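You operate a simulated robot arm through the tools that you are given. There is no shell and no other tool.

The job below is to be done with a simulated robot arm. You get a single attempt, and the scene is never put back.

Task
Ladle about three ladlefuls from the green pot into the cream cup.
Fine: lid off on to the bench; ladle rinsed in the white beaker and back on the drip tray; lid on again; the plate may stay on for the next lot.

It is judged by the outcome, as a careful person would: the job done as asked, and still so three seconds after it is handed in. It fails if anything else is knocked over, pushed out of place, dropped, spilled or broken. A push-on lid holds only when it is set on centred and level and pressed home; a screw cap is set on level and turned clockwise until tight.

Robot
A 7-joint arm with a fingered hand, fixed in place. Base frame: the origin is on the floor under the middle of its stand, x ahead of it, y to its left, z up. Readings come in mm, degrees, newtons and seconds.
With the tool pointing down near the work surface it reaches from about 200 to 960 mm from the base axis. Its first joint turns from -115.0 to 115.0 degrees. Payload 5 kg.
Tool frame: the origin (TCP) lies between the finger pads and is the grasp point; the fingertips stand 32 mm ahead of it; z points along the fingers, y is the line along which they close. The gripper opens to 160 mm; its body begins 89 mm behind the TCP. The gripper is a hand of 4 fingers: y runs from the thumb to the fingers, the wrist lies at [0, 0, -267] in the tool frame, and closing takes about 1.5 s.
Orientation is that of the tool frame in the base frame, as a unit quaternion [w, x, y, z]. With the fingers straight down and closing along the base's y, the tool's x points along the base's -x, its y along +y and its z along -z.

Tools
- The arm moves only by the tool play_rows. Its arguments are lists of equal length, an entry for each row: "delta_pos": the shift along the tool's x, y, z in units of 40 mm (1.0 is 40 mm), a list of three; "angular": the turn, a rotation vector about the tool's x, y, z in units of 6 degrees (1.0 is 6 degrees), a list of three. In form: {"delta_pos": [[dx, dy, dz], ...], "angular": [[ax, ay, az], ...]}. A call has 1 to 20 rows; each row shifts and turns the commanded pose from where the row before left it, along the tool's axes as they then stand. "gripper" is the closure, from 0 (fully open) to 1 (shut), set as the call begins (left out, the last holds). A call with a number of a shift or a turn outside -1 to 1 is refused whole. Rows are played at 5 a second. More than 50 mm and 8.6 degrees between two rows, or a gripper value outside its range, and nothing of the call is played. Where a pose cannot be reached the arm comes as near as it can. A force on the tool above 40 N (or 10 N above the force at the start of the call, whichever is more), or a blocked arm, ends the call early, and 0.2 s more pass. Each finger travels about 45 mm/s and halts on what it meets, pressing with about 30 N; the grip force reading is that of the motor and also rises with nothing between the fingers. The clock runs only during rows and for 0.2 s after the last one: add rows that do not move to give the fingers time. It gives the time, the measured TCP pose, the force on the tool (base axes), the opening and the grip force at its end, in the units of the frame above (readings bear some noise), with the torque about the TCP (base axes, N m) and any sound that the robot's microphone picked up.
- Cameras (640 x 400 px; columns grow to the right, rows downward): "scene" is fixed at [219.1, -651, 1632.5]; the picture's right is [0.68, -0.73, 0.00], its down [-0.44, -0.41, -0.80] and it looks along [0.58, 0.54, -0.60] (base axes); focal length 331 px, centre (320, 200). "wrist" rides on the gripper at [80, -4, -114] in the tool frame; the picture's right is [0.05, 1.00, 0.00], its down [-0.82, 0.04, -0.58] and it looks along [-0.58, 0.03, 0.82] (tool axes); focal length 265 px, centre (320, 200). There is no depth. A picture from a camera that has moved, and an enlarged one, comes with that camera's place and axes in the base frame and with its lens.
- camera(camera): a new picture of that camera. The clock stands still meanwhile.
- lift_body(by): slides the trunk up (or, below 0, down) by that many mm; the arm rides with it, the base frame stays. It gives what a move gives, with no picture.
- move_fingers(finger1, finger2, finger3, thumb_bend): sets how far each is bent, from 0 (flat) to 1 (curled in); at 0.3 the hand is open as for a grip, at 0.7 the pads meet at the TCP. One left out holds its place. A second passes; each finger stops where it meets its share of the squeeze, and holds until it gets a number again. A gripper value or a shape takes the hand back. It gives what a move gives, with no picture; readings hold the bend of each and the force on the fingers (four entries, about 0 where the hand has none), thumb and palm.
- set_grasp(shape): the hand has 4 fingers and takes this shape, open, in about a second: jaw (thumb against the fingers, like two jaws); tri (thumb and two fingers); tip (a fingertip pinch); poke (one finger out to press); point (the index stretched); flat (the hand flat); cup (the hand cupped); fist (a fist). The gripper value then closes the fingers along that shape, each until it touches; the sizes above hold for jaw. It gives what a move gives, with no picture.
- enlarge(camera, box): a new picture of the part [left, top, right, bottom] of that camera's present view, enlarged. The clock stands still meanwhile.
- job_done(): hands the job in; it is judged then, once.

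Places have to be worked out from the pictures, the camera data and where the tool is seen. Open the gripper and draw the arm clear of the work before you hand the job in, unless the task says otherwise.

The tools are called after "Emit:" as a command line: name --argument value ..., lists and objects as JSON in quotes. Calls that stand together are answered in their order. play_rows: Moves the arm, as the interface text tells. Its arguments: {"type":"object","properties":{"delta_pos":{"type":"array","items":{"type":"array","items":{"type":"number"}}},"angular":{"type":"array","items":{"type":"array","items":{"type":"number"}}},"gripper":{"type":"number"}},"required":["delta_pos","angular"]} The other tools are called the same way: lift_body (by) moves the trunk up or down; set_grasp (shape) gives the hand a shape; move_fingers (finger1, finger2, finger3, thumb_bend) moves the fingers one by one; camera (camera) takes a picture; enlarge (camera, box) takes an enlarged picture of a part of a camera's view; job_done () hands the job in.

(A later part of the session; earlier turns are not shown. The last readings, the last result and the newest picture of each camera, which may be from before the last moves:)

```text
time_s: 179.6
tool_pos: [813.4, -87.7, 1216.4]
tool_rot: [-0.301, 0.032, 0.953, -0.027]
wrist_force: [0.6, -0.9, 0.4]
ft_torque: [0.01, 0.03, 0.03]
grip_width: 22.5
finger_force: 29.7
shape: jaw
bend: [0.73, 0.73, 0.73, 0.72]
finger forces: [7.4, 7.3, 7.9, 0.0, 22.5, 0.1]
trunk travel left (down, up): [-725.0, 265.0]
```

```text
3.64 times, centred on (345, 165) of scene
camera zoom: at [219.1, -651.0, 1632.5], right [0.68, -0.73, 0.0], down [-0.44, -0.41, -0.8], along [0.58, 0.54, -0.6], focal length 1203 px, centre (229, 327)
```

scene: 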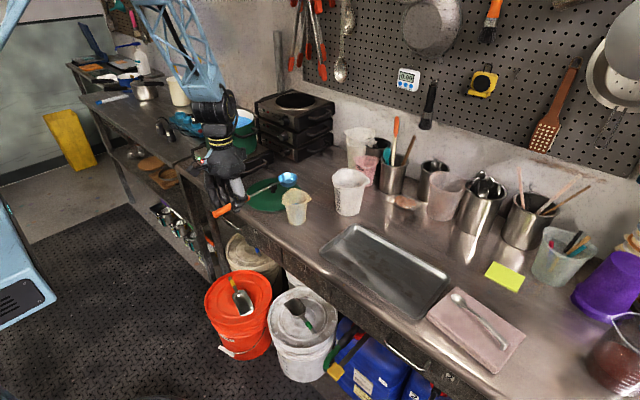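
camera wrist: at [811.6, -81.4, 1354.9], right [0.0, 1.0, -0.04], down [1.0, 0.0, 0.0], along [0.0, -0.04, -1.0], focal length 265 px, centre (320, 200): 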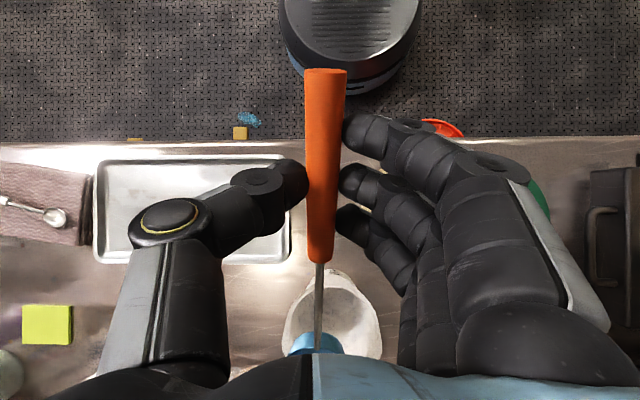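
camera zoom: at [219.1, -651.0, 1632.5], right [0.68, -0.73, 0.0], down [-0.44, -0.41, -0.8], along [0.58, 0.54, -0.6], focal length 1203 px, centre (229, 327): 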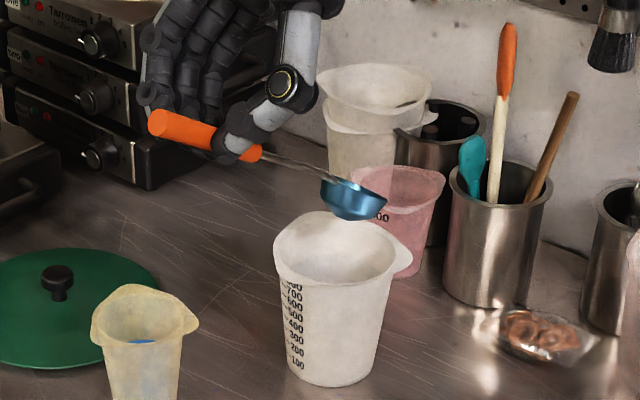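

From above, the bowl is ~13 mm off toward −y relative to the beaker (centre ≈(976, -82)). I'll correct by (+4, +12) mm and descend 60 mm, then re-check.

Emit:
play_rows --delta_pos '[[-0.059, 0.304, -0.067], [-0.286, 0.035, 0.409], [-0.286, 0.035, 0.409], [-0.286, 0.035, 0.409], [0, 0, 0]]' --angular '[[0, 0, 0], [0, 0, 0], [0, 0, 0], [0, 0, 0], [0, 0, 0]]'

Emit:
enlarge --camera "wrist" --box '[220, 240, 440, 380]'

Emit:
enlarge --camera "scene" --box '[300, 130, 390, 220]'

```text
time_s: 180.8
tool_pos: [817.1, -74.6, 1155.1]
tool_rot: [-0.301, 0.032, 0.953, -0.027]
wrist_force: [-0.3, 0.6, -1.0]
ft_torque: [0.01, 0.04, 0.0]
grip_width: 22.2
finger_force: 29.3
shape: jaw
bend: [0.73, 0.73, 0.73, 0.72]
finger forces: [7.4, 7.2, 8.0, 0.1, 22.4, 0.1]
trunk travel left (down, up): [-725.0, 265.0]
```

```text
2.86 times, centred on (330, 310) of wrist
camera zoom: at [816.5, -69.6, 1294.0], right [0.0, 1.0, -0.04], down [1.0, 0.0, 0.0], along [0.0, -0.04, -1.0], focal length 758 px, centre (291, -114)
```

zoom: 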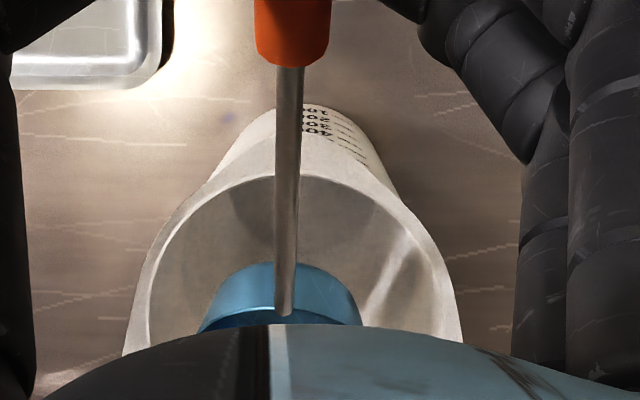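

```text
4.44 times, centred on (345, 175) of scene
camera zoom: at [219.1, -651.0, 1632.5], right [0.68, -0.73, 0.0], down [-0.44, -0.41, -0.8], along [0.58, 0.54, -0.6], focal length 1471 px, centre (209, 311)
```

zoom: 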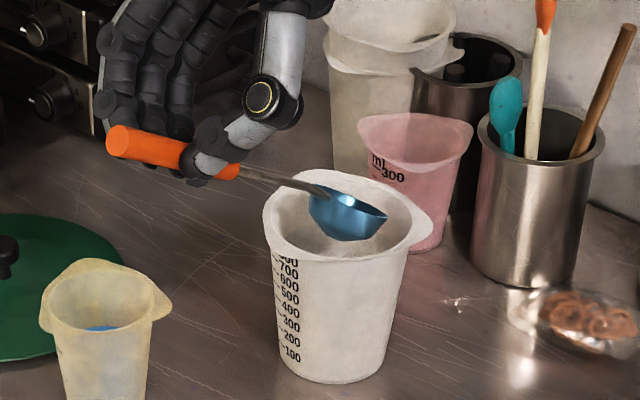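

The bowl is aligned inside the beaker mouth. I'll ease 6 mm forward and continue down slowly until the bowl is in the water, watching for contact.

Emit:
play_rows --delta_pos '[[-0.205, 0.021, 0.162], [-0.205, 0.021, 0.162], [-0.1, 0.012, 0.143], [-0.1, 0.012, 0.143], [0, 0, 0]]' --angular '[[0, 0, 0], [0, 0, 0], [0, 0, 0], [0, 0, 0], [0, 0, 0]]'

Emit:
enlarge --camera "scene" --box '[300, 130, 390, 220]'

Emit:
enlarge --camera "wrist" --box '[220, 240, 440, 380]'

```text
time_s: 181.9
tool_pos: [822.9, -75.7, 1120.9]
tool_rot: [-0.301, 0.032, 0.953, -0.026]
wrist_force: [0.5, 0.0, -0.7]
ft_torque: [-0.02, 0.02, 0.01]
grip_width: 22.3
finger_force: 30.2
shape: jaw
bend: [0.73, 0.73, 0.73, 0.72]
finger forces: [7.4, 7.3, 8.0, 0.0, 22.4, 0.0]
trunk travel left (down, up): [-725.0, 265.0]
```

```text
4.44 times, centred on (345, 175) of scene
camera zoom: at [219.1, -651.0, 1632.5], right [0.68, -0.73, 0.0], down [-0.44, -0.41, -0.8], along [0.58, 0.54, -0.6], focal length 1471 px, centre (209, 311)
```

zoom: 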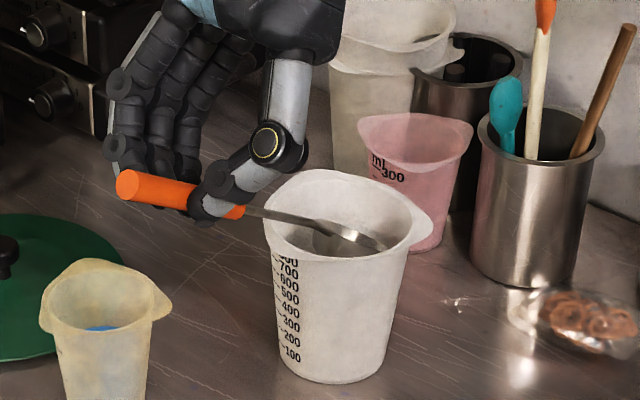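

```text
2.86 times, centred on (330, 310) of wrist
camera zoom: at [822.7, -70.3, 1259.6], right [0.0, 1.0, -0.04], down [1.0, 0.0, 0.0], along [0.0, -0.04, -1.0], focal length 758 px, centre (291, -114)
```

zoom: 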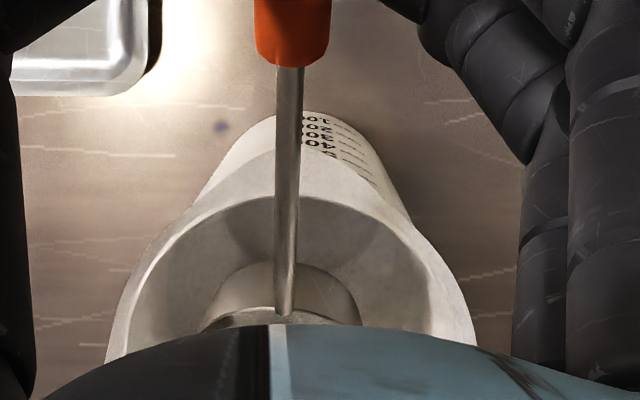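

The bowl's blue film has washed off in the water. I'll go 5 mm deeper, swish gently side to side, and lift straight out.

Emit:
play_rows --delta_pos '[[-0.0715, 0.009, 0.102], [0.008, 0.1, -0.003], [-0.016, -0.2, 0.006], [0.016, 0.2, -0.006], [-0.008, -0.1, 0.003], [0.143, -0.018, -0.205], [0.286, -0.035, -0.409], [0.286, -0.035, -0.409], [0.286, -0.035, -0.409], [0.286, -0.035, -0.409], [0.215, -0.026, -0.307], [0, 0, 0], [0, 0, 0]]' --angular '[[0, 0, 0], [0, 0, 0], [0, 0, 0], [0, 0, 0], [0, 0, 0], [0, 0, 0], [0, 0, 0], [0, 0, 0], [0, 0, 0], [0, 0, 0], [0, 0, 0], [0, 0, 0], [0, 0, 0]]'

Emit:
enlarge --camera "scene" --box '[300, 110, 390, 220]'

```text
time_s: 184.8
tool_pos: [825.2, -75.9, 1221.2]
tool_rot: [-0.301, 0.032, 0.953, -0.027]
wrist_force: [0.0, -1.1, -0.6]
ft_torque: [0.0, 0.08, -0.04]
grip_width: 22.3
finger_force: 29.8
shape: jaw
bend: [0.73, 0.73, 0.73, 0.72]
finger forces: [7.5, 7.3, 7.9, 0.1, 22.4, 0.0]
trunk travel left (down, up): [-725.0, 265.0]
```

```text
3.64 times, centred on (345, 165) of scene
camera zoom: at [219.1, -651.0, 1632.5], right [0.68, -0.73, 0.0], down [-0.44, -0.41, -0.8], along [0.58, 0.54, -0.6], focal length 1203 px, centre (229, 327)
```

zoom: 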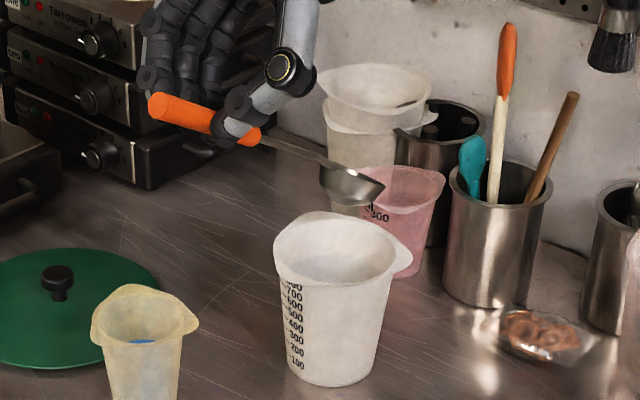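

The ladle is clean and out of the beaker. Let me zoom to see if any rinse water remains in the bowl.

Emit:
enlarge --camera "scene" --box '[335, 145, 375, 175]'

```text
13.33 times, centred on (355, 160) of scene
camera zoom: at [219.1, -651.0, 1632.5], right [0.68, -0.73, 0.0], down [-0.44, -0.41, -0.8], along [0.58, 0.54, -0.6], focal length 4412 px, centre (-147, 733)
```

zoom: 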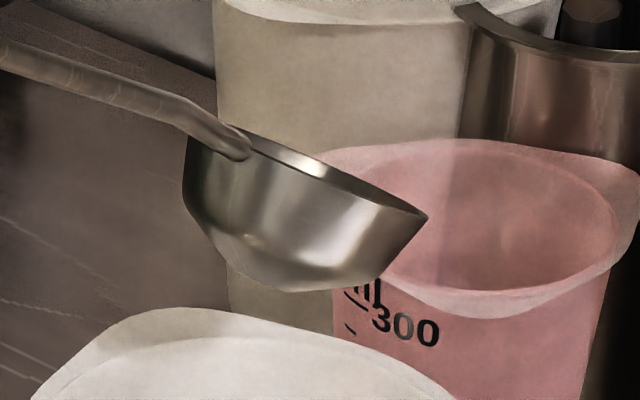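

I can't tell if rinse water remains, so I'll level the bowl above the beaker (shifting back to keep it centred) and look in, then tip it out into the beaker.

Emit:
play_rows --delta_pos '[[0.195, 0, 0.137], [0.206, 0, 0.119], [0.215, 0, 0.1], [0.223, 0, 0.081], [0.229, 0, 0.061], [0.234, 0, 0.041], [0, 0, 0]]' --angular '[[0, -0.847, 0], [0, -0.847, 0], [0, -0.847, 0], [0, -0.847, 0], [0, -0.847, 0], [0, -0.847, 0], [0, 0, 0]]'

Emit:
enlarge --camera "scene" --box '[310, 110, 390, 170]'

Emit:
camera --camera "wrist"

```text
time_s: 186.3
tool_pos: [768.5, -72.9, 1220.1]
tool_rot: [-0.04, 0.024, 0.998, -0.033]
wrist_force: [-0.1, -0.3, -1.2]
ft_torque: [0.0, 0.1, -0.01]
grip_width: 22.4
finger_force: 30.0
shape: jaw
bend: [0.73, 0.73, 0.73, 0.72]
finger forces: [7.4, 7.2, 7.9, 0.0, 22.3, 0.0]
trunk travel left (down, up): [-725.0, 265.0]
```

```text
6.67 times, centred on (350, 140) of scene
camera zoom: at [219.1, -651.0, 1632.5], right [0.68, -0.73, 0.0], down [-0.44, -0.41, -0.8], along [0.58, 0.54, -0.6], focal length 2206 px, centre (120, 600)
```

zoom: 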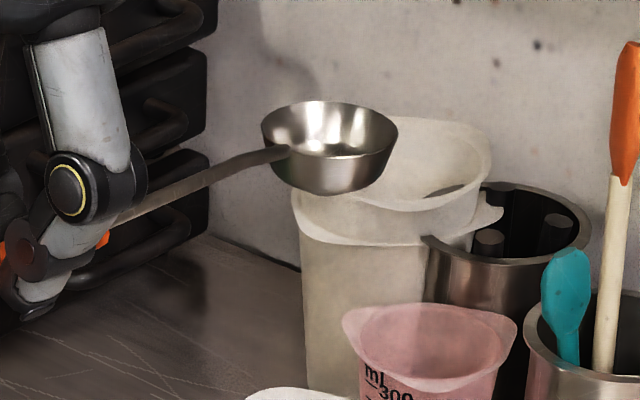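

```text
taken
camera wrist: at [695.9, -65.6, 1340.0], right [-0.01, 1.0, -0.07], down [0.86, 0.04, 0.51], along [0.51, -0.05, -0.86], focal length 265 px, centre (320, 200)
```

wrist: 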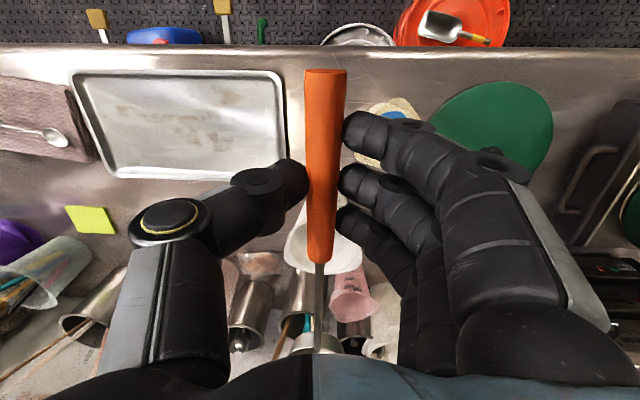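

The bowl looks nearly empty, but I'll tip it out properly: lower over the beaker, offset 10 mm to +y, then roll.

Emit:
play_rows --delta_pos '[[-0.035, 0.074, 0.474], [-0.035, 0.074, 0.474], [-0.035, 0.074, 0.474], [-0.035, 0.074, 0.474], [-0.035, 0.074, 0.474], [-0.035, 0.074, 0.474], [0, 0, 0]]' --angular '[[0, 0, 0], [0, 0, 0], [0, 0, 0], [0, 0, 0], [0, 0, 0], [0, 0, 0], [0, 0, 0]]'

Emit:
enlarge --camera "scene" --box '[300, 120, 390, 220]'

```text
time_s: 187.9
tool_pos: [767.2, -63.1, 1105.1]
tool_rot: [-0.04, 0.024, 0.998, -0.035]
wrist_force: [0.0, -0.2, -0.4]
ft_torque: [-0.01, 0.07, 0.0]
grip_width: 22.5
finger_force: 29.8
shape: jaw
bend: [0.73, 0.73, 0.73, 0.72]
finger forces: [7.4, 7.2, 8.0, 0.0, 22.3, 0.0]
trunk travel left (down, up): [-725.0, 265.0]
```

```text
4.00 times, centred on (345, 170) of scene
camera zoom: at [219.1, -651.0, 1632.5], right [0.68, -0.73, 0.0], down [-0.44, -0.41, -0.8], along [0.58, 0.54, -0.6], focal length 1324 px, centre (220, 320)
```

zoom: 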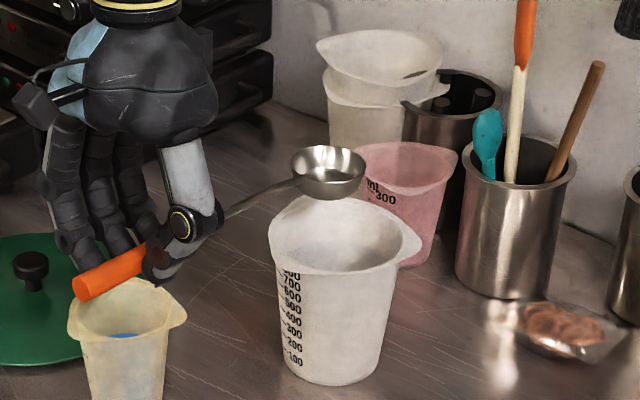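

Bowl is above the beaker mouth. Rolling to tip out any water, holding, then rolling back.

Emit:
play_rows --delta_pos '[[0, -0.062, 0], [0, -0.062, 0], [0, -0.062, 0], [0, -0.062, 0], [0, -0.062, 0], [0, -0.062, 0], [0, -0.062, 0], [0, -0.062, 0], [0, -0.062, 0], [0, -0.062, 0], [0, -0.062, 0], [0, -0.062, 0], [0, -0.062, 0], [0, -0.062, 0], [0, -0.062, 0], [0, -0.062, 0], [0, -0.062, 0], [0, 0, 0], [0, 0, 0], [0, 0, 0]]' --angular '[[-0.973, 0.054, 0.04], [-0.973, 0.054, 0.04], [-0.973, 0.054, 0.04], [-0.973, 0.054, 0.04], [-0.973, 0.054, 0.04], [-0.973, 0.054, 0.04], [-0.973, 0.054, 0.04], [-0.973, 0.054, 0.04], [-0.973, 0.054, 0.04], [-0.973, 0.054, 0.04], [-0.973, 0.054, 0.04], [-0.973, 0.054, 0.04], [-0.973, 0.054, 0.04], [-0.973, 0.054, 0.04], [-0.973, 0.054, 0.04], [-0.973, 0.054, 0.04], [-0.973, 0.054, 0.04], [0, 0, 0], [0, 0, 0], [0, 0, 0]]'

Emit:
camera --camera "scene"

Emit:
camera --camera "wrist"

```text
time_s: 192.2
tool_pos: [761.0, -90.3, 1080.8]
tool_rot: [-0.048, 0.079, 0.669, 0.738]
wrist_force: [0.8, -0.1, -1.4]
ft_torque: [0.0, 0.07, -0.03]
grip_width: 22.4
finger_force: 29.8
shape: jaw
bend: [0.73, 0.73, 0.73, 0.72]
finger forces: [8.0, 7.1, 7.1, 0.0, 23.2, 0.1]
trunk travel left (down, up): [-725.0, 265.0]
```

```text
taken
```

scene: 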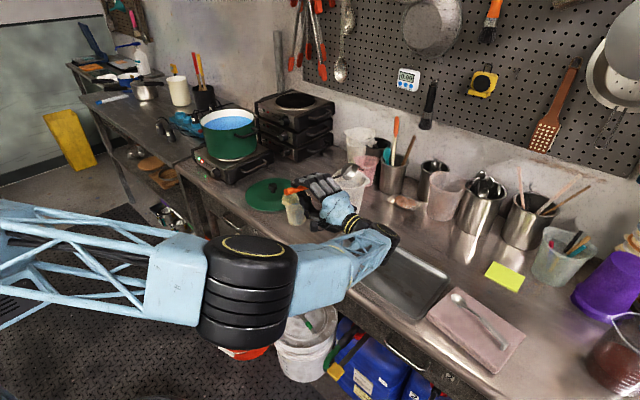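

```text
taken
camera wrist: at [675.2, -200.8, 1080.2], right [0.13, -0.1, 0.99], down [0.78, -0.61, -0.16], along [0.61, 0.79, 0.0], focal length 265 px, centre (320, 200)
```

wrist: 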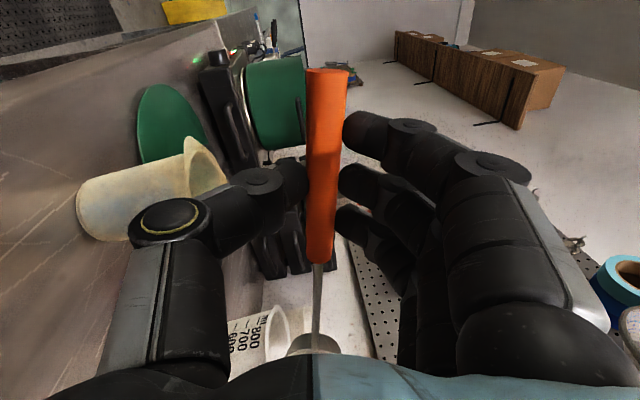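

Tipped out. Rolling back upright and lifting clear.

Emit:
play_rows --delta_pos '[[0, 0.062, 0], [0, 0.062, 0], [0, 0.062, 0], [0, 0.062, 0], [0, 0.062, 0], [0, 0.062, 0], [0, 0.062, 0], [0, 0.062, 0], [0, 0.062, 0], [0, 0.062, 0], [0, 0.062, 0], [0, 0.062, 0], [0, 0.062, 0], [0, 0.062, 0], [0, 0.062, 0], [0, 0.062, 0], [0, 0.062, 0], [0.078, -0.068, -0.99], [0.078, -0.068, -0.99], [0.078, -0.068, -0.99]]' --angular '[[0.973, -0.054, -0.04], [0.973, -0.054, -0.04], [0.973, -0.054, -0.04], [0.973, -0.054, -0.04], [0.973, -0.054, -0.04], [0.973, -0.054, -0.04], [0.973, -0.054, -0.04], [0.973, -0.054, -0.04], [0.973, -0.054, -0.04], [0.973, -0.054, -0.04], [0.973, -0.054, -0.04], [0.973, -0.054, -0.04], [0.973, -0.054, -0.04], [0.973, -0.054, -0.04], [0.973, -0.054, -0.04], [0.973, -0.054, -0.04], [0.973, -0.054, -0.04], [0, 0, 0], [0, 0, 0], [0, 0, 0]]'

Emit:
camera --camera "scene"

Emit:
enlarge --camera "scene" --box '[270, 110, 400, 220]'

```text
time_s: 196.3
tool_pos: [767.2, -65.1, 1228.0]
tool_rot: [-0.04, 0.024, 0.998, -0.034]
wrist_force: [-0.5, 0.6, -0.1]
ft_torque: [-0.01, 0.06, -0.03]
grip_width: 22.6
finger_force: 29.9
shape: jaw
bend: [0.73, 0.73, 0.73, 0.72]
finger forces: [7.6, 7.3, 8.0, 0.1, 22.5, 0.0]
trunk travel left (down, up): [-725.0, 265.0]
```

```text
taken
```

scene: 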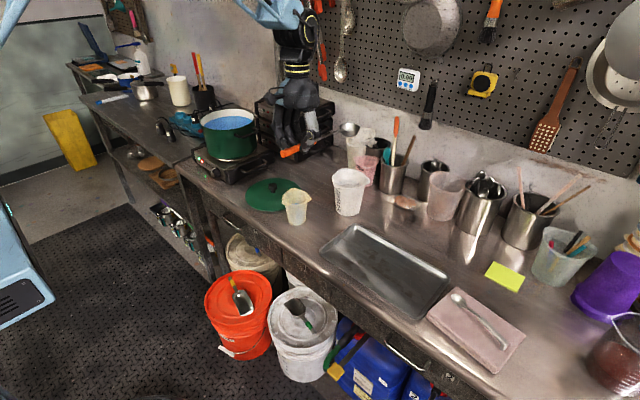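

```text
3.64 times, centred on (335, 165) of scene
camera zoom: at [219.1, -651.0, 1632.5], right [0.68, -0.73, 0.0], down [-0.44, -0.41, -0.8], along [0.58, 0.54, -0.6], focal length 1203 px, centre (266, 327)
```

zoom: 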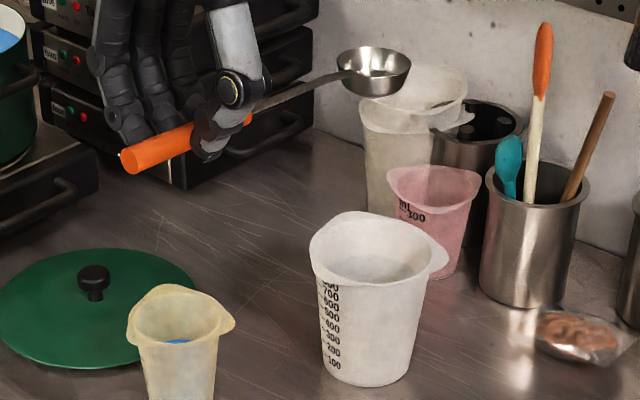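

Rinse done with nothing disturbed. Now I'll bring the ladle back: level the hand, retreat toward (640, -330), and twist so the ladle lies along y for the tray.

Emit:
play_rows --delta_pos '[[0, 0, 0], [0.405, -0.968, 0.118], [0.405, -0.968, 0.118], [0.405, -0.968, 0.118], [0.405, -0.968, 0.118], [0.405, -0.968, 0.118], [0.405, -0.968, 0.118], [0.405, -0.968, 0.118], [0, 0, 0], [0, 0, 0], [0, 0, 0], [0, 0, 0], [0, 0, 0], [0, 0, 0], [0, 0, 0], [0, 0, 0], [0, 0, 0], [0, 0, 0], [0, 0, 0], [0, 0, 0]]' --angular '[[-0.65, -0.75, 0], [0, 0, 0], [0, 0, 0], [0, 0, 0], [0, 0, 0], [0, 0, 0], [0, 0, 0], [0, 0, 0], [0, 0, -1], [0, 0, -1], [0, 0, -1], [0, 0, -1], [0, 0, -1], [0, 0, -1], [0, 0, -1], [0, 0, -1], [0, 0, -1], [0, 0, -1], [0, 0, -1], [0, 0, -1]]'

Emit:
camera --camera "scene"

Emit:
camera --camera "wrist"

```text
time_s: 200.6
tool_pos: [641.3, -331.5, 1195.2]
tool_rot: [-0.001, -0.569, 0.822, 0.0]
wrist_force: [-0.1, 0.9, -0.2]
ft_torque: [-0.07, 0.03, -0.03]
grip_width: 22.3
finger_force: 29.2
shape: jaw
bend: [0.73, 0.73, 0.73, 0.72]
finger forces: [7.6, 7.4, 7.8, 0.0, 22.6, 0.0]
trunk travel left (down, up): [-725.0, 265.0]
```

```text
taken
```

scene: 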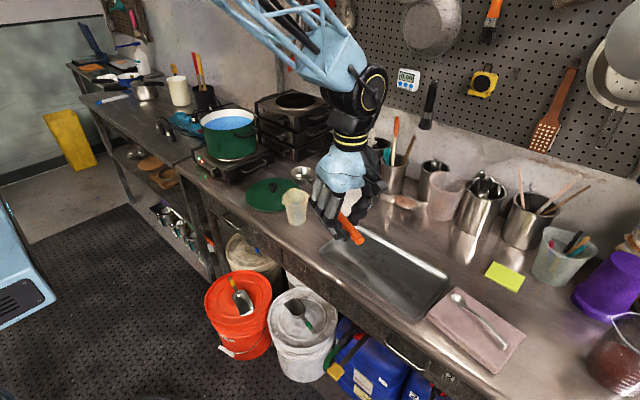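

```text
taken
camera wrist: at [615.8, -407.9, 1308.8], right [-0.95, 0.3, 0.0], down [0.25, 0.78, 0.58], along [0.18, 0.55, -0.82], focal length 265 px, centre (320, 200)
```

wrist: 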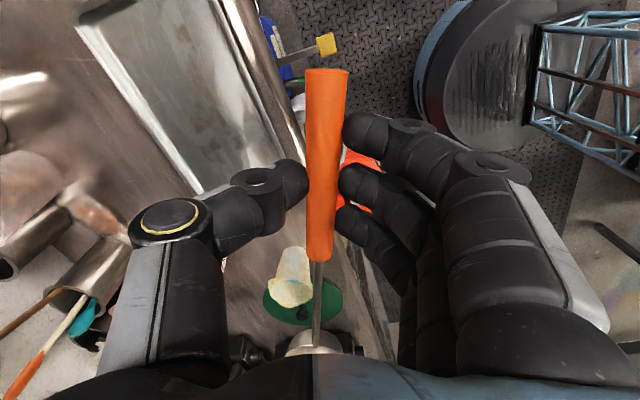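

Twist is 69°; I'll add the last 6°, then move over the tray at a safe height.

Emit:
play_rows --delta_pos '[[0, 0, 0], [0.187, -0.8, 0.458], [0.187, -0.8, 0.458], [0.187, -0.8, 0.458], [0.187, -0.8, 0.458], [0.187, -0.8, 0.458], [0.187, -0.8, 0.458], [0, 0, 0]]' --angular '[[0, 0, -0.95], [0, 0, 0], [0, 0, 0], [0, 0, 0], [0, 0, 0], [0, 0, 0], [0, 0, 0], [0, 0, 0]]'

Emit:
lift_body --by -100

Emit:
camera --camera "scene"

Emit:
camera --camera "wrist"

```text
time_s: 202.3
tool_pos: [815.9, -423.5, 1085.8]
tool_rot: [-0.001, -0.609, 0.793, 0.0]
wrist_force: [-0.1, 0.5, 0.2]
ft_torque: [-0.12, 0.03, 0.01]
grip_width: 22.4
finger_force: 30.3
shape: jaw
bend: [0.73, 0.73, 0.73, 0.72]
finger forces: [7.4, 7.2, 7.7, 0.0, 22.2, 0.1]
trunk travel left (down, up): [-725.0, 265.0]
```

```text
time_s: 203.7
tool_pos: [815.9, -425.4, 986.1]
tool_rot: [0.0, -0.609, 0.793, -0.001]
wrist_force: [-0.7, -0.7, 0.0]
ft_torque: [-0.13, 0.02, -0.02]
grip_width: 22.4
finger_force: 30.2
shape: jaw
bend: [0.73, 0.73, 0.73, 0.72]
finger forces: [7.5, 7.3, 7.7, 0.1, 22.1, 0.0]
trunk travel left (down, up): [-625.0, 365.0]
```

```text
taken
```

scene: 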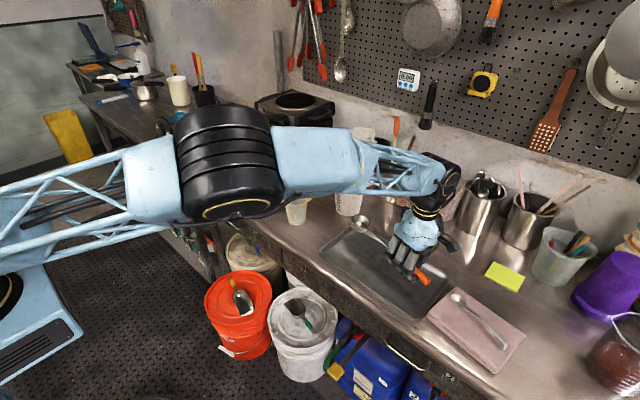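

```text
taken
camera wrist: at [798.3, -503.1, 1099.7], right [-0.98, 0.21, 0.0], down [0.17, 0.8, 0.58], along [0.12, 0.56, -0.82], focal length 265 px, centre (320, 200)
```

wrist: 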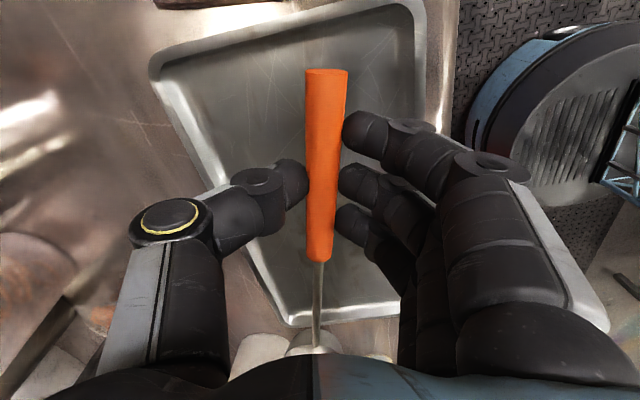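

The ladle is above the tray. Zooming to verify the bowl and handle both fall inside the tray.

Emit:
enlarge --camera "scene" --box '[310, 190, 470, 330]'

```text
2.86 times, centred on (390, 260) of scene
camera zoom: at [219.1, -651.0, 1632.5], right [0.68, -0.73, 0.0], down [-0.44, -0.41, -0.8], along [0.58, 0.54, -0.6], focal length 945 px, centre (120, 29)
```

zoom: 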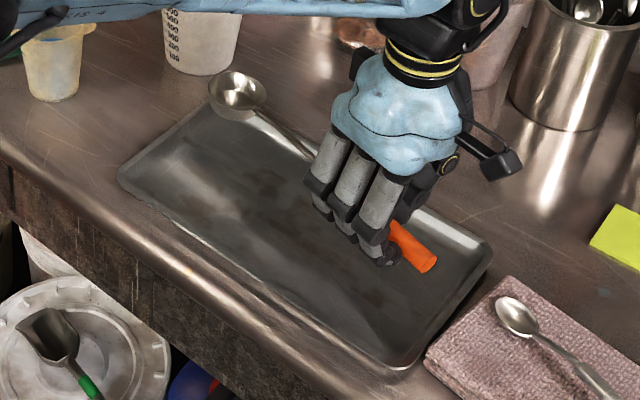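

Both ends fall inside the tray, but the handle end is a bit close to the near wall, so I'll shift 10 mm to +y and lower to just above contact.

Emit:
play_rows --delta_pos '[[-0.06, 0.016, 0.4], [-0.06, 0.016, 0.4], [-0.06, 0.016, 0.4], [-0.06, 0.016, 0.4], [0, 0, 0]]' --angular '[[0, 0, 0], [0, 0, 0], [0, 0, 0], [0, 0, 0], [0, 0, 0]]'

Emit:
enlarge --camera "scene" --box '[330, 200, 450, 310]'

```text
time_s: 204.9
tool_pos: [816.1, -414.7, 922.8]
tool_rot: [-0.001, -0.609, 0.793, -0.001]
wrist_force: [-0.5, -0.2, 0.0]
ft_torque: [0.12, -0.02, -0.01]
grip_width: 22.1
finger_force: 30.2
shape: jaw
bend: [0.73, 0.73, 0.73, 0.72]
finger forces: [7.0, 7.1, 7.8, 0.0, 22.4, 0.0]
trunk travel left (down, up): [-625.0, 365.0]
```

```text
3.64 times, centred on (390, 255) of scene
camera zoom: at [219.1, -651.0, 1632.5], right [0.68, -0.73, 0.0], down [-0.44, -0.41, -0.8], along [0.58, 0.54, -0.6], focal length 1203 px, centre (66, 0)
```

zoom: 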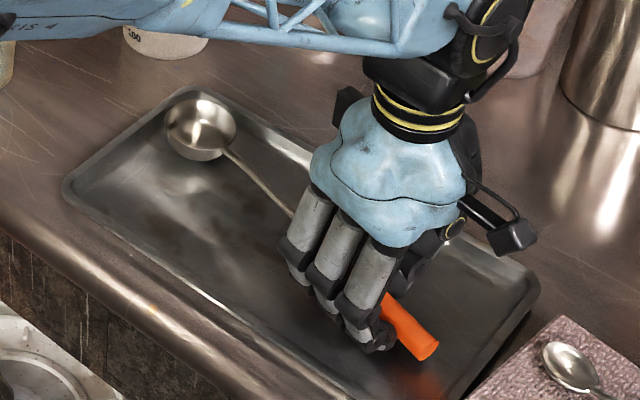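

The bowl is just resting on the tray (torque flipped sign). Lowering the handle the last few millimetres.

Emit:
play_rows --delta_pos '[[0, 0, 0.05], [0, 0, 0.05], [0, 0, 0]]' --angular '[[0, 0, 0], [0, 0, 0], [0, 0, 0]]'

```text
time_s: 205.7
tool_pos: [817.5, -414.5, 917.7]
tool_rot: [-0.002, -0.608, 0.794, -0.001]
wrist_force: [-1.4, -0.9, 0.6]
ft_torque: [0.22, -0.08, 0.09]
grip_width: 22.2
finger_force: 29.7
shape: jaw
bend: [0.73, 0.73, 0.73, 0.72]
finger forces: [6.1, 7.2, 8.4, 0.0, 22.4, 0.0]
trunk travel left (down, up): [-625.0, 365.0]
```

Handle is within a millimetre or two of the tray. Opening part-way to release it gently.

Emit:
play_rows --delta_pos '[[0, 0, 0], [0, 0, 0], [0, 0, 0], [0, 0, 0], [0, 0, 0]]' --angular '[[0, 0, 0], [0, 0, 0], [0, 0, 0], [0, 0, 0], [0, 0, 0]]' --gripper 0.65

Emit:
camera --camera "wrist"

Emit:
enlarge --camera "scene" --box '[330, 200, 450, 310]'

```text
time_s: 206.9
tool_pos: [816.7, -414.8, 918.1]
tool_rot: [0.0, -0.608, 0.794, 0.0]
wrist_force: [-0.2, -0.2, -0.8]
ft_torque: [0.0, 0.0, -0.01]
grip_width: 55.4
finger_force: 0.1
shape: jaw
bend: [0.73, 0.73, 0.73, 0.7]
finger forces: [0.1, 0.0, 0.0, 0.0, 0.1, 0.1]
trunk travel left (down, up): [-625.0, 365.0]
```

```text
taken
camera wrist: at [798.8, -493.4, 1031.7], right [-0.98, 0.21, 0.0], down [0.17, 0.8, 0.58], along [0.12, 0.56, -0.82], focal length 265 px, centre (320, 200)
```

wrist: 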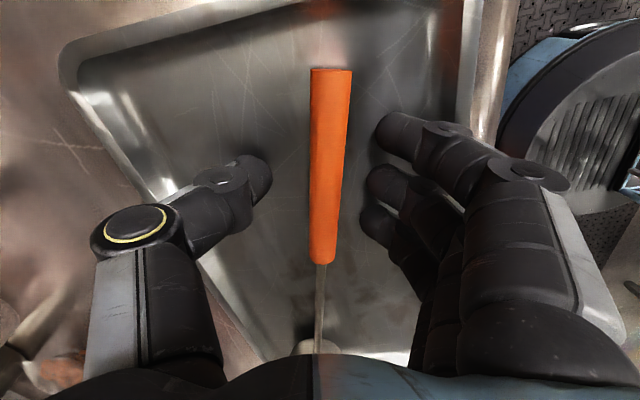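

```text
3.64 times, centred on (390, 255) of scene
camera zoom: at [219.1, -651.0, 1632.5], right [0.68, -0.73, 0.0], down [-0.44, -0.41, -0.8], along [0.58, 0.54, -0.6], focal length 1203 px, centre (66, 0)
```

zoom: 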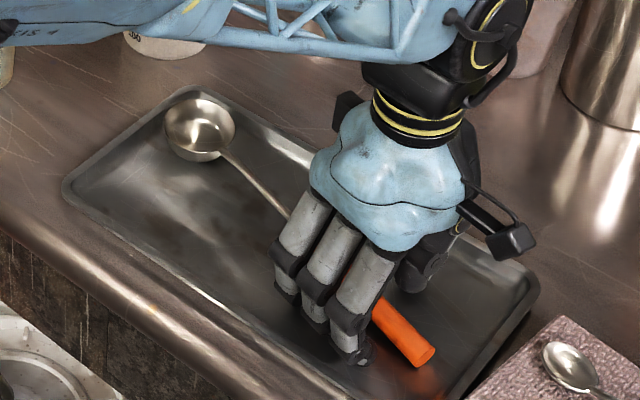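

The ladle rests in the drip tray. I'll raise the hand straight up away from it.

Emit:
play_rows --delta_pos '[[0, 0, -0.5], [0, 0, -0.85], [0, 0, -0.95], [0, 0, -0.95], [0, 0, -0.95], [0, 0, 0]]' --angular '[[0, 0, 0], [0, 0, 0], [0, 0, 0], [0, 0, 0], [0, 0, 0], [0, 0, 0]]'

Emit:
enlarge --camera "scene" --box '[310, 200, 470, 330]'

```text
time_s: 208.3
tool_pos: [814.7, -415.1, 1086.2]
tool_rot: [0.0, -0.609, 0.794, -0.001]
wrist_force: [-0.7, -0.3, 0.3]
ft_torque: [-0.01, 0.0, -0.03]
grip_width: 55.6
finger_force: 0.1
shape: jaw
bend: [0.73, 0.73, 0.73, 0.7]
finger forces: [0.0, 0.0, 0.1, 0.0, 0.0, 0.0]
trunk travel left (down, up): [-625.0, 365.0]
```

```text
3.08 times, centred on (390, 265) of scene
camera zoom: at [219.1, -651.0, 1632.5], right [0.68, -0.73, 0.0], down [-0.44, -0.41, -0.8], along [0.58, 0.54, -0.6], focal length 1018 px, centre (105, 0)
```

zoom: 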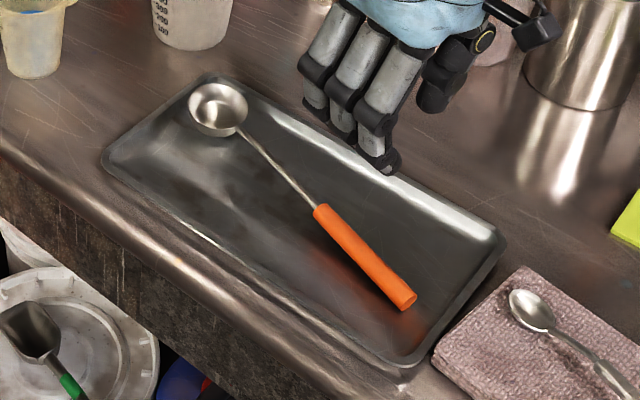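

The ladle lies safely on the drip tray. I'll back off toward the robot, untwist, and head for the lid.

Emit:
play_rows --delta_pos '[[-0.152, 0.88, -0.25], [-0.152, 0.88, -0.25], [-0.152, 0.88, -0.25], [-0.152, 0.88, -0.25], [0, 0, 0], [0, 0, 0], [0, 0, 0], [0, 0, 0], [0, 0, 0], [0, 0, 0], [0, 0, 0], [0, 0, 0], [0, 0, 0], [0, 0, 0], [0, 0, 0]]' --angular '[[0, 0, 0], [0, 0, 0], [0, 0, 0], [0, 0, 0], [0, 0, 0.917], [0, 0, 0.917], [0, 0, 0.917], [0, 0, 0.917], [0, 0, 0.917], [0, 0, 0.917], [0, 0, 0.917], [0, 0, 0.917], [0, 0, 0.917], [0, 0, 0.917], [0, 0, 0]]'

Emit:
play_rows --delta_pos '[[-0.533, 0.82, 0.0], [-0.533, 0.82, 0.0], [-0.533, 0.82, 0.0], [-0.533, 0.82, 0.0], [-0.533, 0.82, 0.0], [-0.533, 0.82, 0.0], [-0.533, 0.82, 0.0], [-0.533, 0.82, 0.0], [-0.533, 0.82, 0.0], [-0.533, 0.82, 0.0], [-0.533, 0.82, 0.0], [-0.533, 0.82, 0.0], [-0.533, 0.82, 0.0], [0, 0, 0]]' --angular '[[0, 0, 0], [0, 0, 0], [0, 0, 0], [0, 0, 0], [0, 0, 0], [0, 0, 0], [0, 0, 0], [0, 0, 0], [0, 0, 0], [0, 0, 0], [0, 0, 0], [0, 0, 0], [0, 0, 0], [0, 0, 0]]' --gripper 0.3

Emit:
camera --camera "scene"

Emit:
camera --camera "wrist"

```text
time_s: 211.5
tool_pos: [686.2, -352.7, 1124.9]
tool_rot: [-0.001, -0.173, 0.985, -0.001]
wrist_force: [0.5, 0.2, -0.3]
ft_torque: [0.0, -0.03, 0.01]
grip_width: 55.7
finger_force: 0.1
shape: jaw
bend: [0.73, 0.73, 0.73, 0.7]
finger forces: [0.0, 0.0, 0.0, 0.1, 0.1, 0.0]
trunk travel left (down, up): [-625.0, 365.0]
```

```text
time_s: 214.5
tool_pos: [800.1, 141.2, 1125.1]
tool_rot: [-0.001, -0.173, 0.985, -0.002]
wrist_force: [0.2, -0.1, -0.2]
ft_torque: [-0.01, 0.05, -0.02]
grip_width: 111.4
finger_force: 0.0
shape: jaw
bend: [0.67, 0.67, 0.67, 0.63]
finger forces: [0.0, 0.1, 0.0, 0.1, 0.1, 0.0]
trunk travel left (down, up): [-625.0, 365.0]
```

```text
taken
```

scene: 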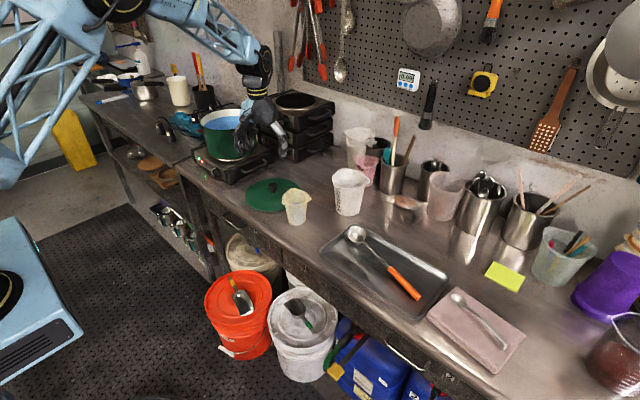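

```text
taken
camera wrist: at [726.4, 110.6, 1238.0], right [-0.39, 0.92, 0.0], down [0.75, 0.32, 0.58], along [0.53, 0.22, -0.82], focal length 265 px, centre (320, 200)
```

wrist: 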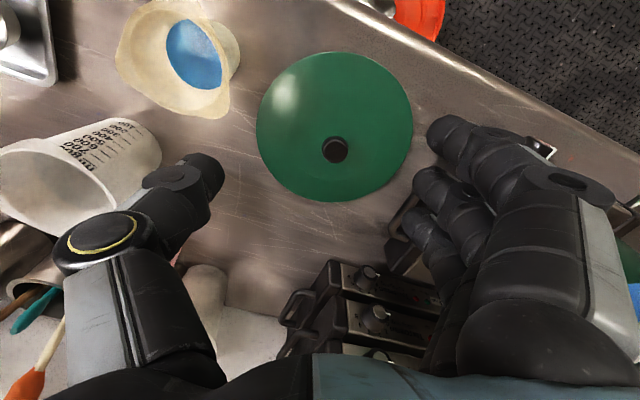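

The knob is at about (853, 184). Before picking up the lid I'll look straight at the open pot to measure its rim centre precisely.

Emit:
play_rows --delta_pos '[[-0.21, 0.796, -0.383], [-0.21, 0.796, -0.383], [-0.21, 0.796, -0.383], [-0.21, 0.796, -0.383], [-0.21, 0.796, -0.383], [-0.21, 0.796, -0.383], [-0.21, 0.796, -0.383], [-0.21, 0.796, -0.383], [-0.21, 0.796, -0.383], [0, 0, 0]]' --angular '[[0, 0, 0], [0, 0, 0], [0, 0, 0], [0, 0, 0], [0, 0, 0], [0, 0, 0], [0, 0, 0], [0, 0, 0], [0, 0, 0], [0, 0, 0]]'

Emit:
camera --camera "wrist"

Emit:
enlarge --camera "wrist" --box '[200, 80, 440, 330]'

```text
time_s: 216.7
tool_pos: [774.1, 436.6, 1262.8]
tool_rot: [-0.001, -0.173, 0.985, 0.0]
wrist_force: [-0.4, 0.4, -0.4]
ft_torque: [-0.01, 0.01, -0.01]
grip_width: 111.7
finger_force: 0.1
shape: jaw
bend: [0.67, 0.67, 0.67, 0.63]
finger forces: [0.0, 0.0, 0.1, 0.1, 0.0, 0.1]
trunk travel left (down, up): [-625.0, 365.0]
```

```text
taken
camera wrist: at [699.8, 405.2, 1375.9], right [-0.39, 0.92, 0.0], down [0.75, 0.32, 0.58], along [0.53, 0.22, -0.82], focal length 265 px, centre (320, 200)
```

wrist: 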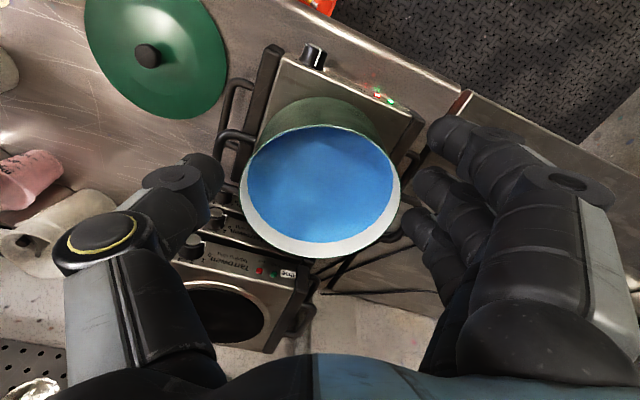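

```text
1.60 times, centred on (320, 205) of wrist
camera zoom: at [699.8, 405.2, 1375.9], right [-0.39, 0.92, 0.0], down [0.75, 0.32, 0.58], along [0.53, 0.22, -0.82], focal length 425 px, centre (320, 192)
```

zoom: 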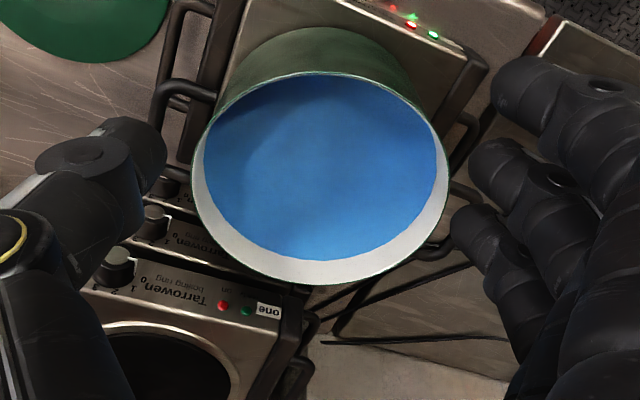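

The pot rim centre measures ≈(896, 487), consistent with where the lid started (894, 485). Now I'll go to the lid, tilting the hand 20° outward so the wrist stays well inside its reach when I later place it on the pot.

Emit:
play_rows --delta_pos '[[0.055, -0.717, 0.58], [0.055, -0.717, 0.58], [0.055, -0.717, 0.58], [0.055, -0.717, 0.58], [0.055, -0.717, 0.58], [0.055, -0.717, 0.58], [0.055, -0.717, 0.58], [0.055, -0.717, 0.58], [0.055, -0.717, 0.58], [0.055, -0.717, 0.58], [0, 0, 0], [0, 0, 0], [0, 0, 0], [0, 0, 0], [0, 0, 0]]' --angular '[[0, 0, 0], [0, 0, 0], [0, 0, 0], [0, 0, 0], [0, 0, 0], [0, 0, 0], [0, 0, 0], [0, 0, 0], [0, 0, 0], [0, 0, 0], [0, -0.833, 0], [0, -0.833, 0], [0, -0.833, 0], [0, -0.833, 0], [0, 0, 0]]'

Emit:
camera --camera "wrist"

Emit:
enlarge --camera "scene" --box '[190, 90, 340, 230]'

```text
time_s: 219.9
tool_pos: [851.1, 158.9, 1030.8]
tool_rot: [0.171, -0.171, 0.97, 0.029]
wrist_force: [0.7, -0.3, 0.3]
ft_torque: [0.0, 0.0, -0.01]
grip_width: 111.6
finger_force: 0.0
shape: jaw
bend: [0.67, 0.67, 0.67, 0.63]
finger forces: [0.1, 0.1, 0.0, 0.0, 0.0, 0.0]
trunk travel left (down, up): [-625.0, 365.0]
```

```text
taken
camera wrist: at [744.8, 115.9, 1109.3], right [-0.39, 0.92, -0.02], down [0.52, 0.24, 0.82], along [0.76, 0.31, -0.57], focal length 265 px, centre (320, 200)
```

wrist: 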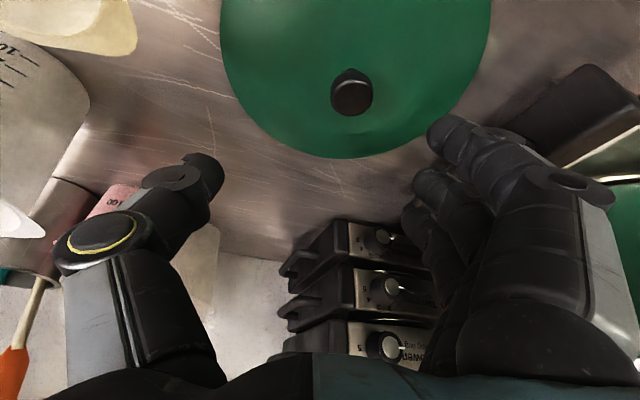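

```text
2.86 times, centred on (265, 160) of scene
camera zoom: at [219.1, -651.0, 1632.5], right [0.68, -0.73, 0.0], down [-0.44, -0.41, -0.8], along [0.58, 0.54, -0.6], focal length 945 px, centre (477, 314)
```

zoom: 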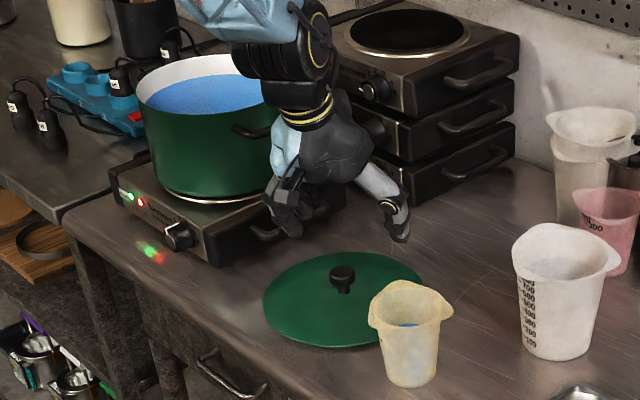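

The knob is right where needed between thumb and fingers. Descending in steps to TCP z≈945.

Emit:
play_rows --delta_pos '[[0.147, 0.03, 0.404], [0.147, 0.02, 0.404], [0.147, 0.001, 0.404], [0.147, 0.001, 0.404], [0.147, 0.001, 0.404], [0, 0, 0]]' --angular '[[0, 0, 0], [0, 0, 0], [0, 0, 0], [0, 0, 0], [0, 0, 0], [0, 0, 0]]'

Emit:
camera --camera "wrist"

Emit:
enlarge --camera "scene" --box '[220, 130, 330, 220]'

```text
time_s: 221.3
tool_pos: [851.9, 159.4, 943.0]
tool_rot: [0.171, -0.171, 0.97, 0.03]
wrist_force: [0.8, 0.2, 0.1]
ft_torque: [0.0, 0.0, 0.01]
grip_width: 111.6
finger_force: 0.1
shape: jaw
bend: [0.67, 0.67, 0.67, 0.63]
finger forces: [0.1, 0.1, 0.1, 0.0, 0.1, 0.0]
trunk travel left (down, up): [-625.0, 365.0]
```

```text
taken
camera wrist: at [744.7, 117.7, 1023.5], right [-0.39, 0.92, -0.02], down [0.52, 0.24, 0.82], along [0.76, 0.31, -0.57], focal length 265 px, centre (320, 200)
```

wrist: 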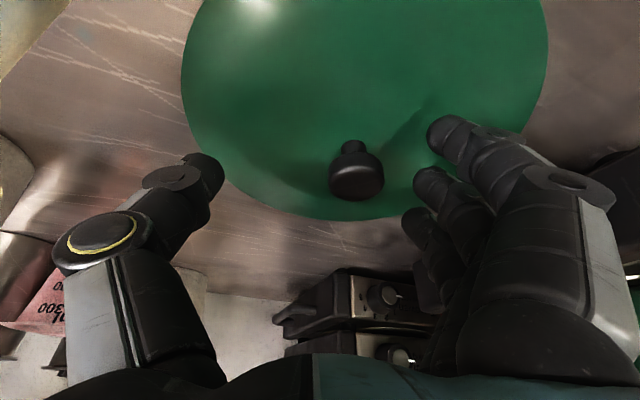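

```text
4.44 times, centred on (275, 175) of scene
camera zoom: at [219.1, -651.0, 1632.5], right [0.68, -0.73, 0.0], down [-0.44, -0.41, -0.8], along [0.58, 0.54, -0.6], focal length 1471 px, centre (520, 311)
```

zoom: 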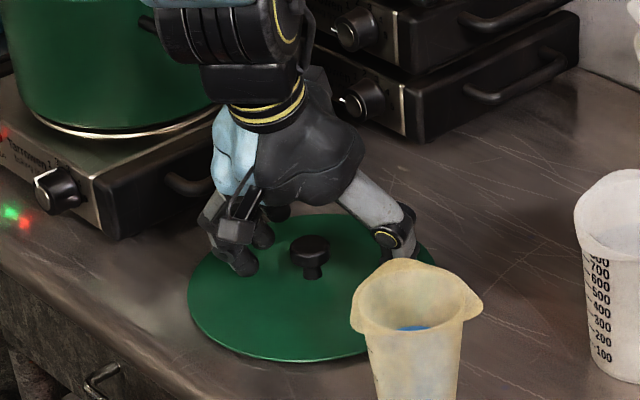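

Knob sits at about tool (−5, +24, +30), close to the natural grip point, and nothing touches. Lowering 4 mm and closing fully.

Emit:
play_rows --delta_pos '[[0.034, 0, 0.094], [0, 0, 0], [0, 0, 0], [0, 0, 0], [0, 0, 0], [0, 0, 0], [0, 0, 0], [0, 0, 0], [0, 0, 0], [0, 0, 0]]' --angular '[[0, 0, 0], [0, 0, 0], [0, 0, 0], [0, 0, 0], [0, 0, 0], [0, 0, 0], [0, 0, 0], [0, 0, 0], [0, 0, 0], [0, 0, 0]]' --gripper 1.0

Emit:
camera --camera "wrist"

Emit:
enlarge --camera "scene" --box '[220, 130, 330, 220]'

```text
time_s: 223.5
tool_pos: [851.3, 159.6, 939.8]
tool_rot: [0.171, -0.171, 0.97, 0.029]
wrist_force: [0.7, -0.7, 1.6]
ft_torque: [0.22, 0.07, 0.05]
grip_width: 0.1
finger_force: 30.4
shape: jaw
bend: [0.7, 0.73, 0.7, 0.68]
finger forces: [0.0, 14.9, 0.0, 0.0, 13.4, 0.0]
trunk travel left (down, up): [-625.0, 365.0]
```

```text
taken
camera wrist: at [744.6, 117.2, 1019.4], right [-0.39, 0.92, -0.02], down [0.52, 0.24, 0.82], along [0.76, 0.31, -0.57], focal length 265 px, centre (320, 200)
```

wrist: 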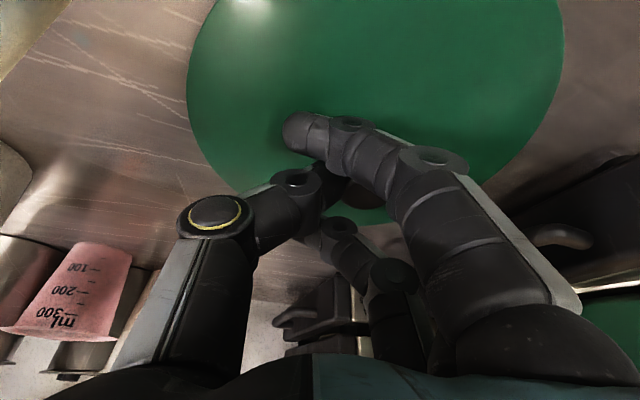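

```text
4.44 times, centred on (275, 175) of scene
camera zoom: at [219.1, -651.0, 1632.5], right [0.68, -0.73, 0.0], down [-0.44, -0.41, -0.8], along [0.58, 0.54, -0.6], focal length 1471 px, centre (520, 311)
```

zoom: 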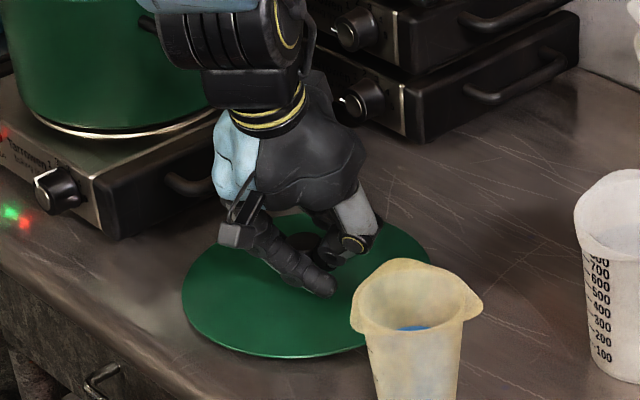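

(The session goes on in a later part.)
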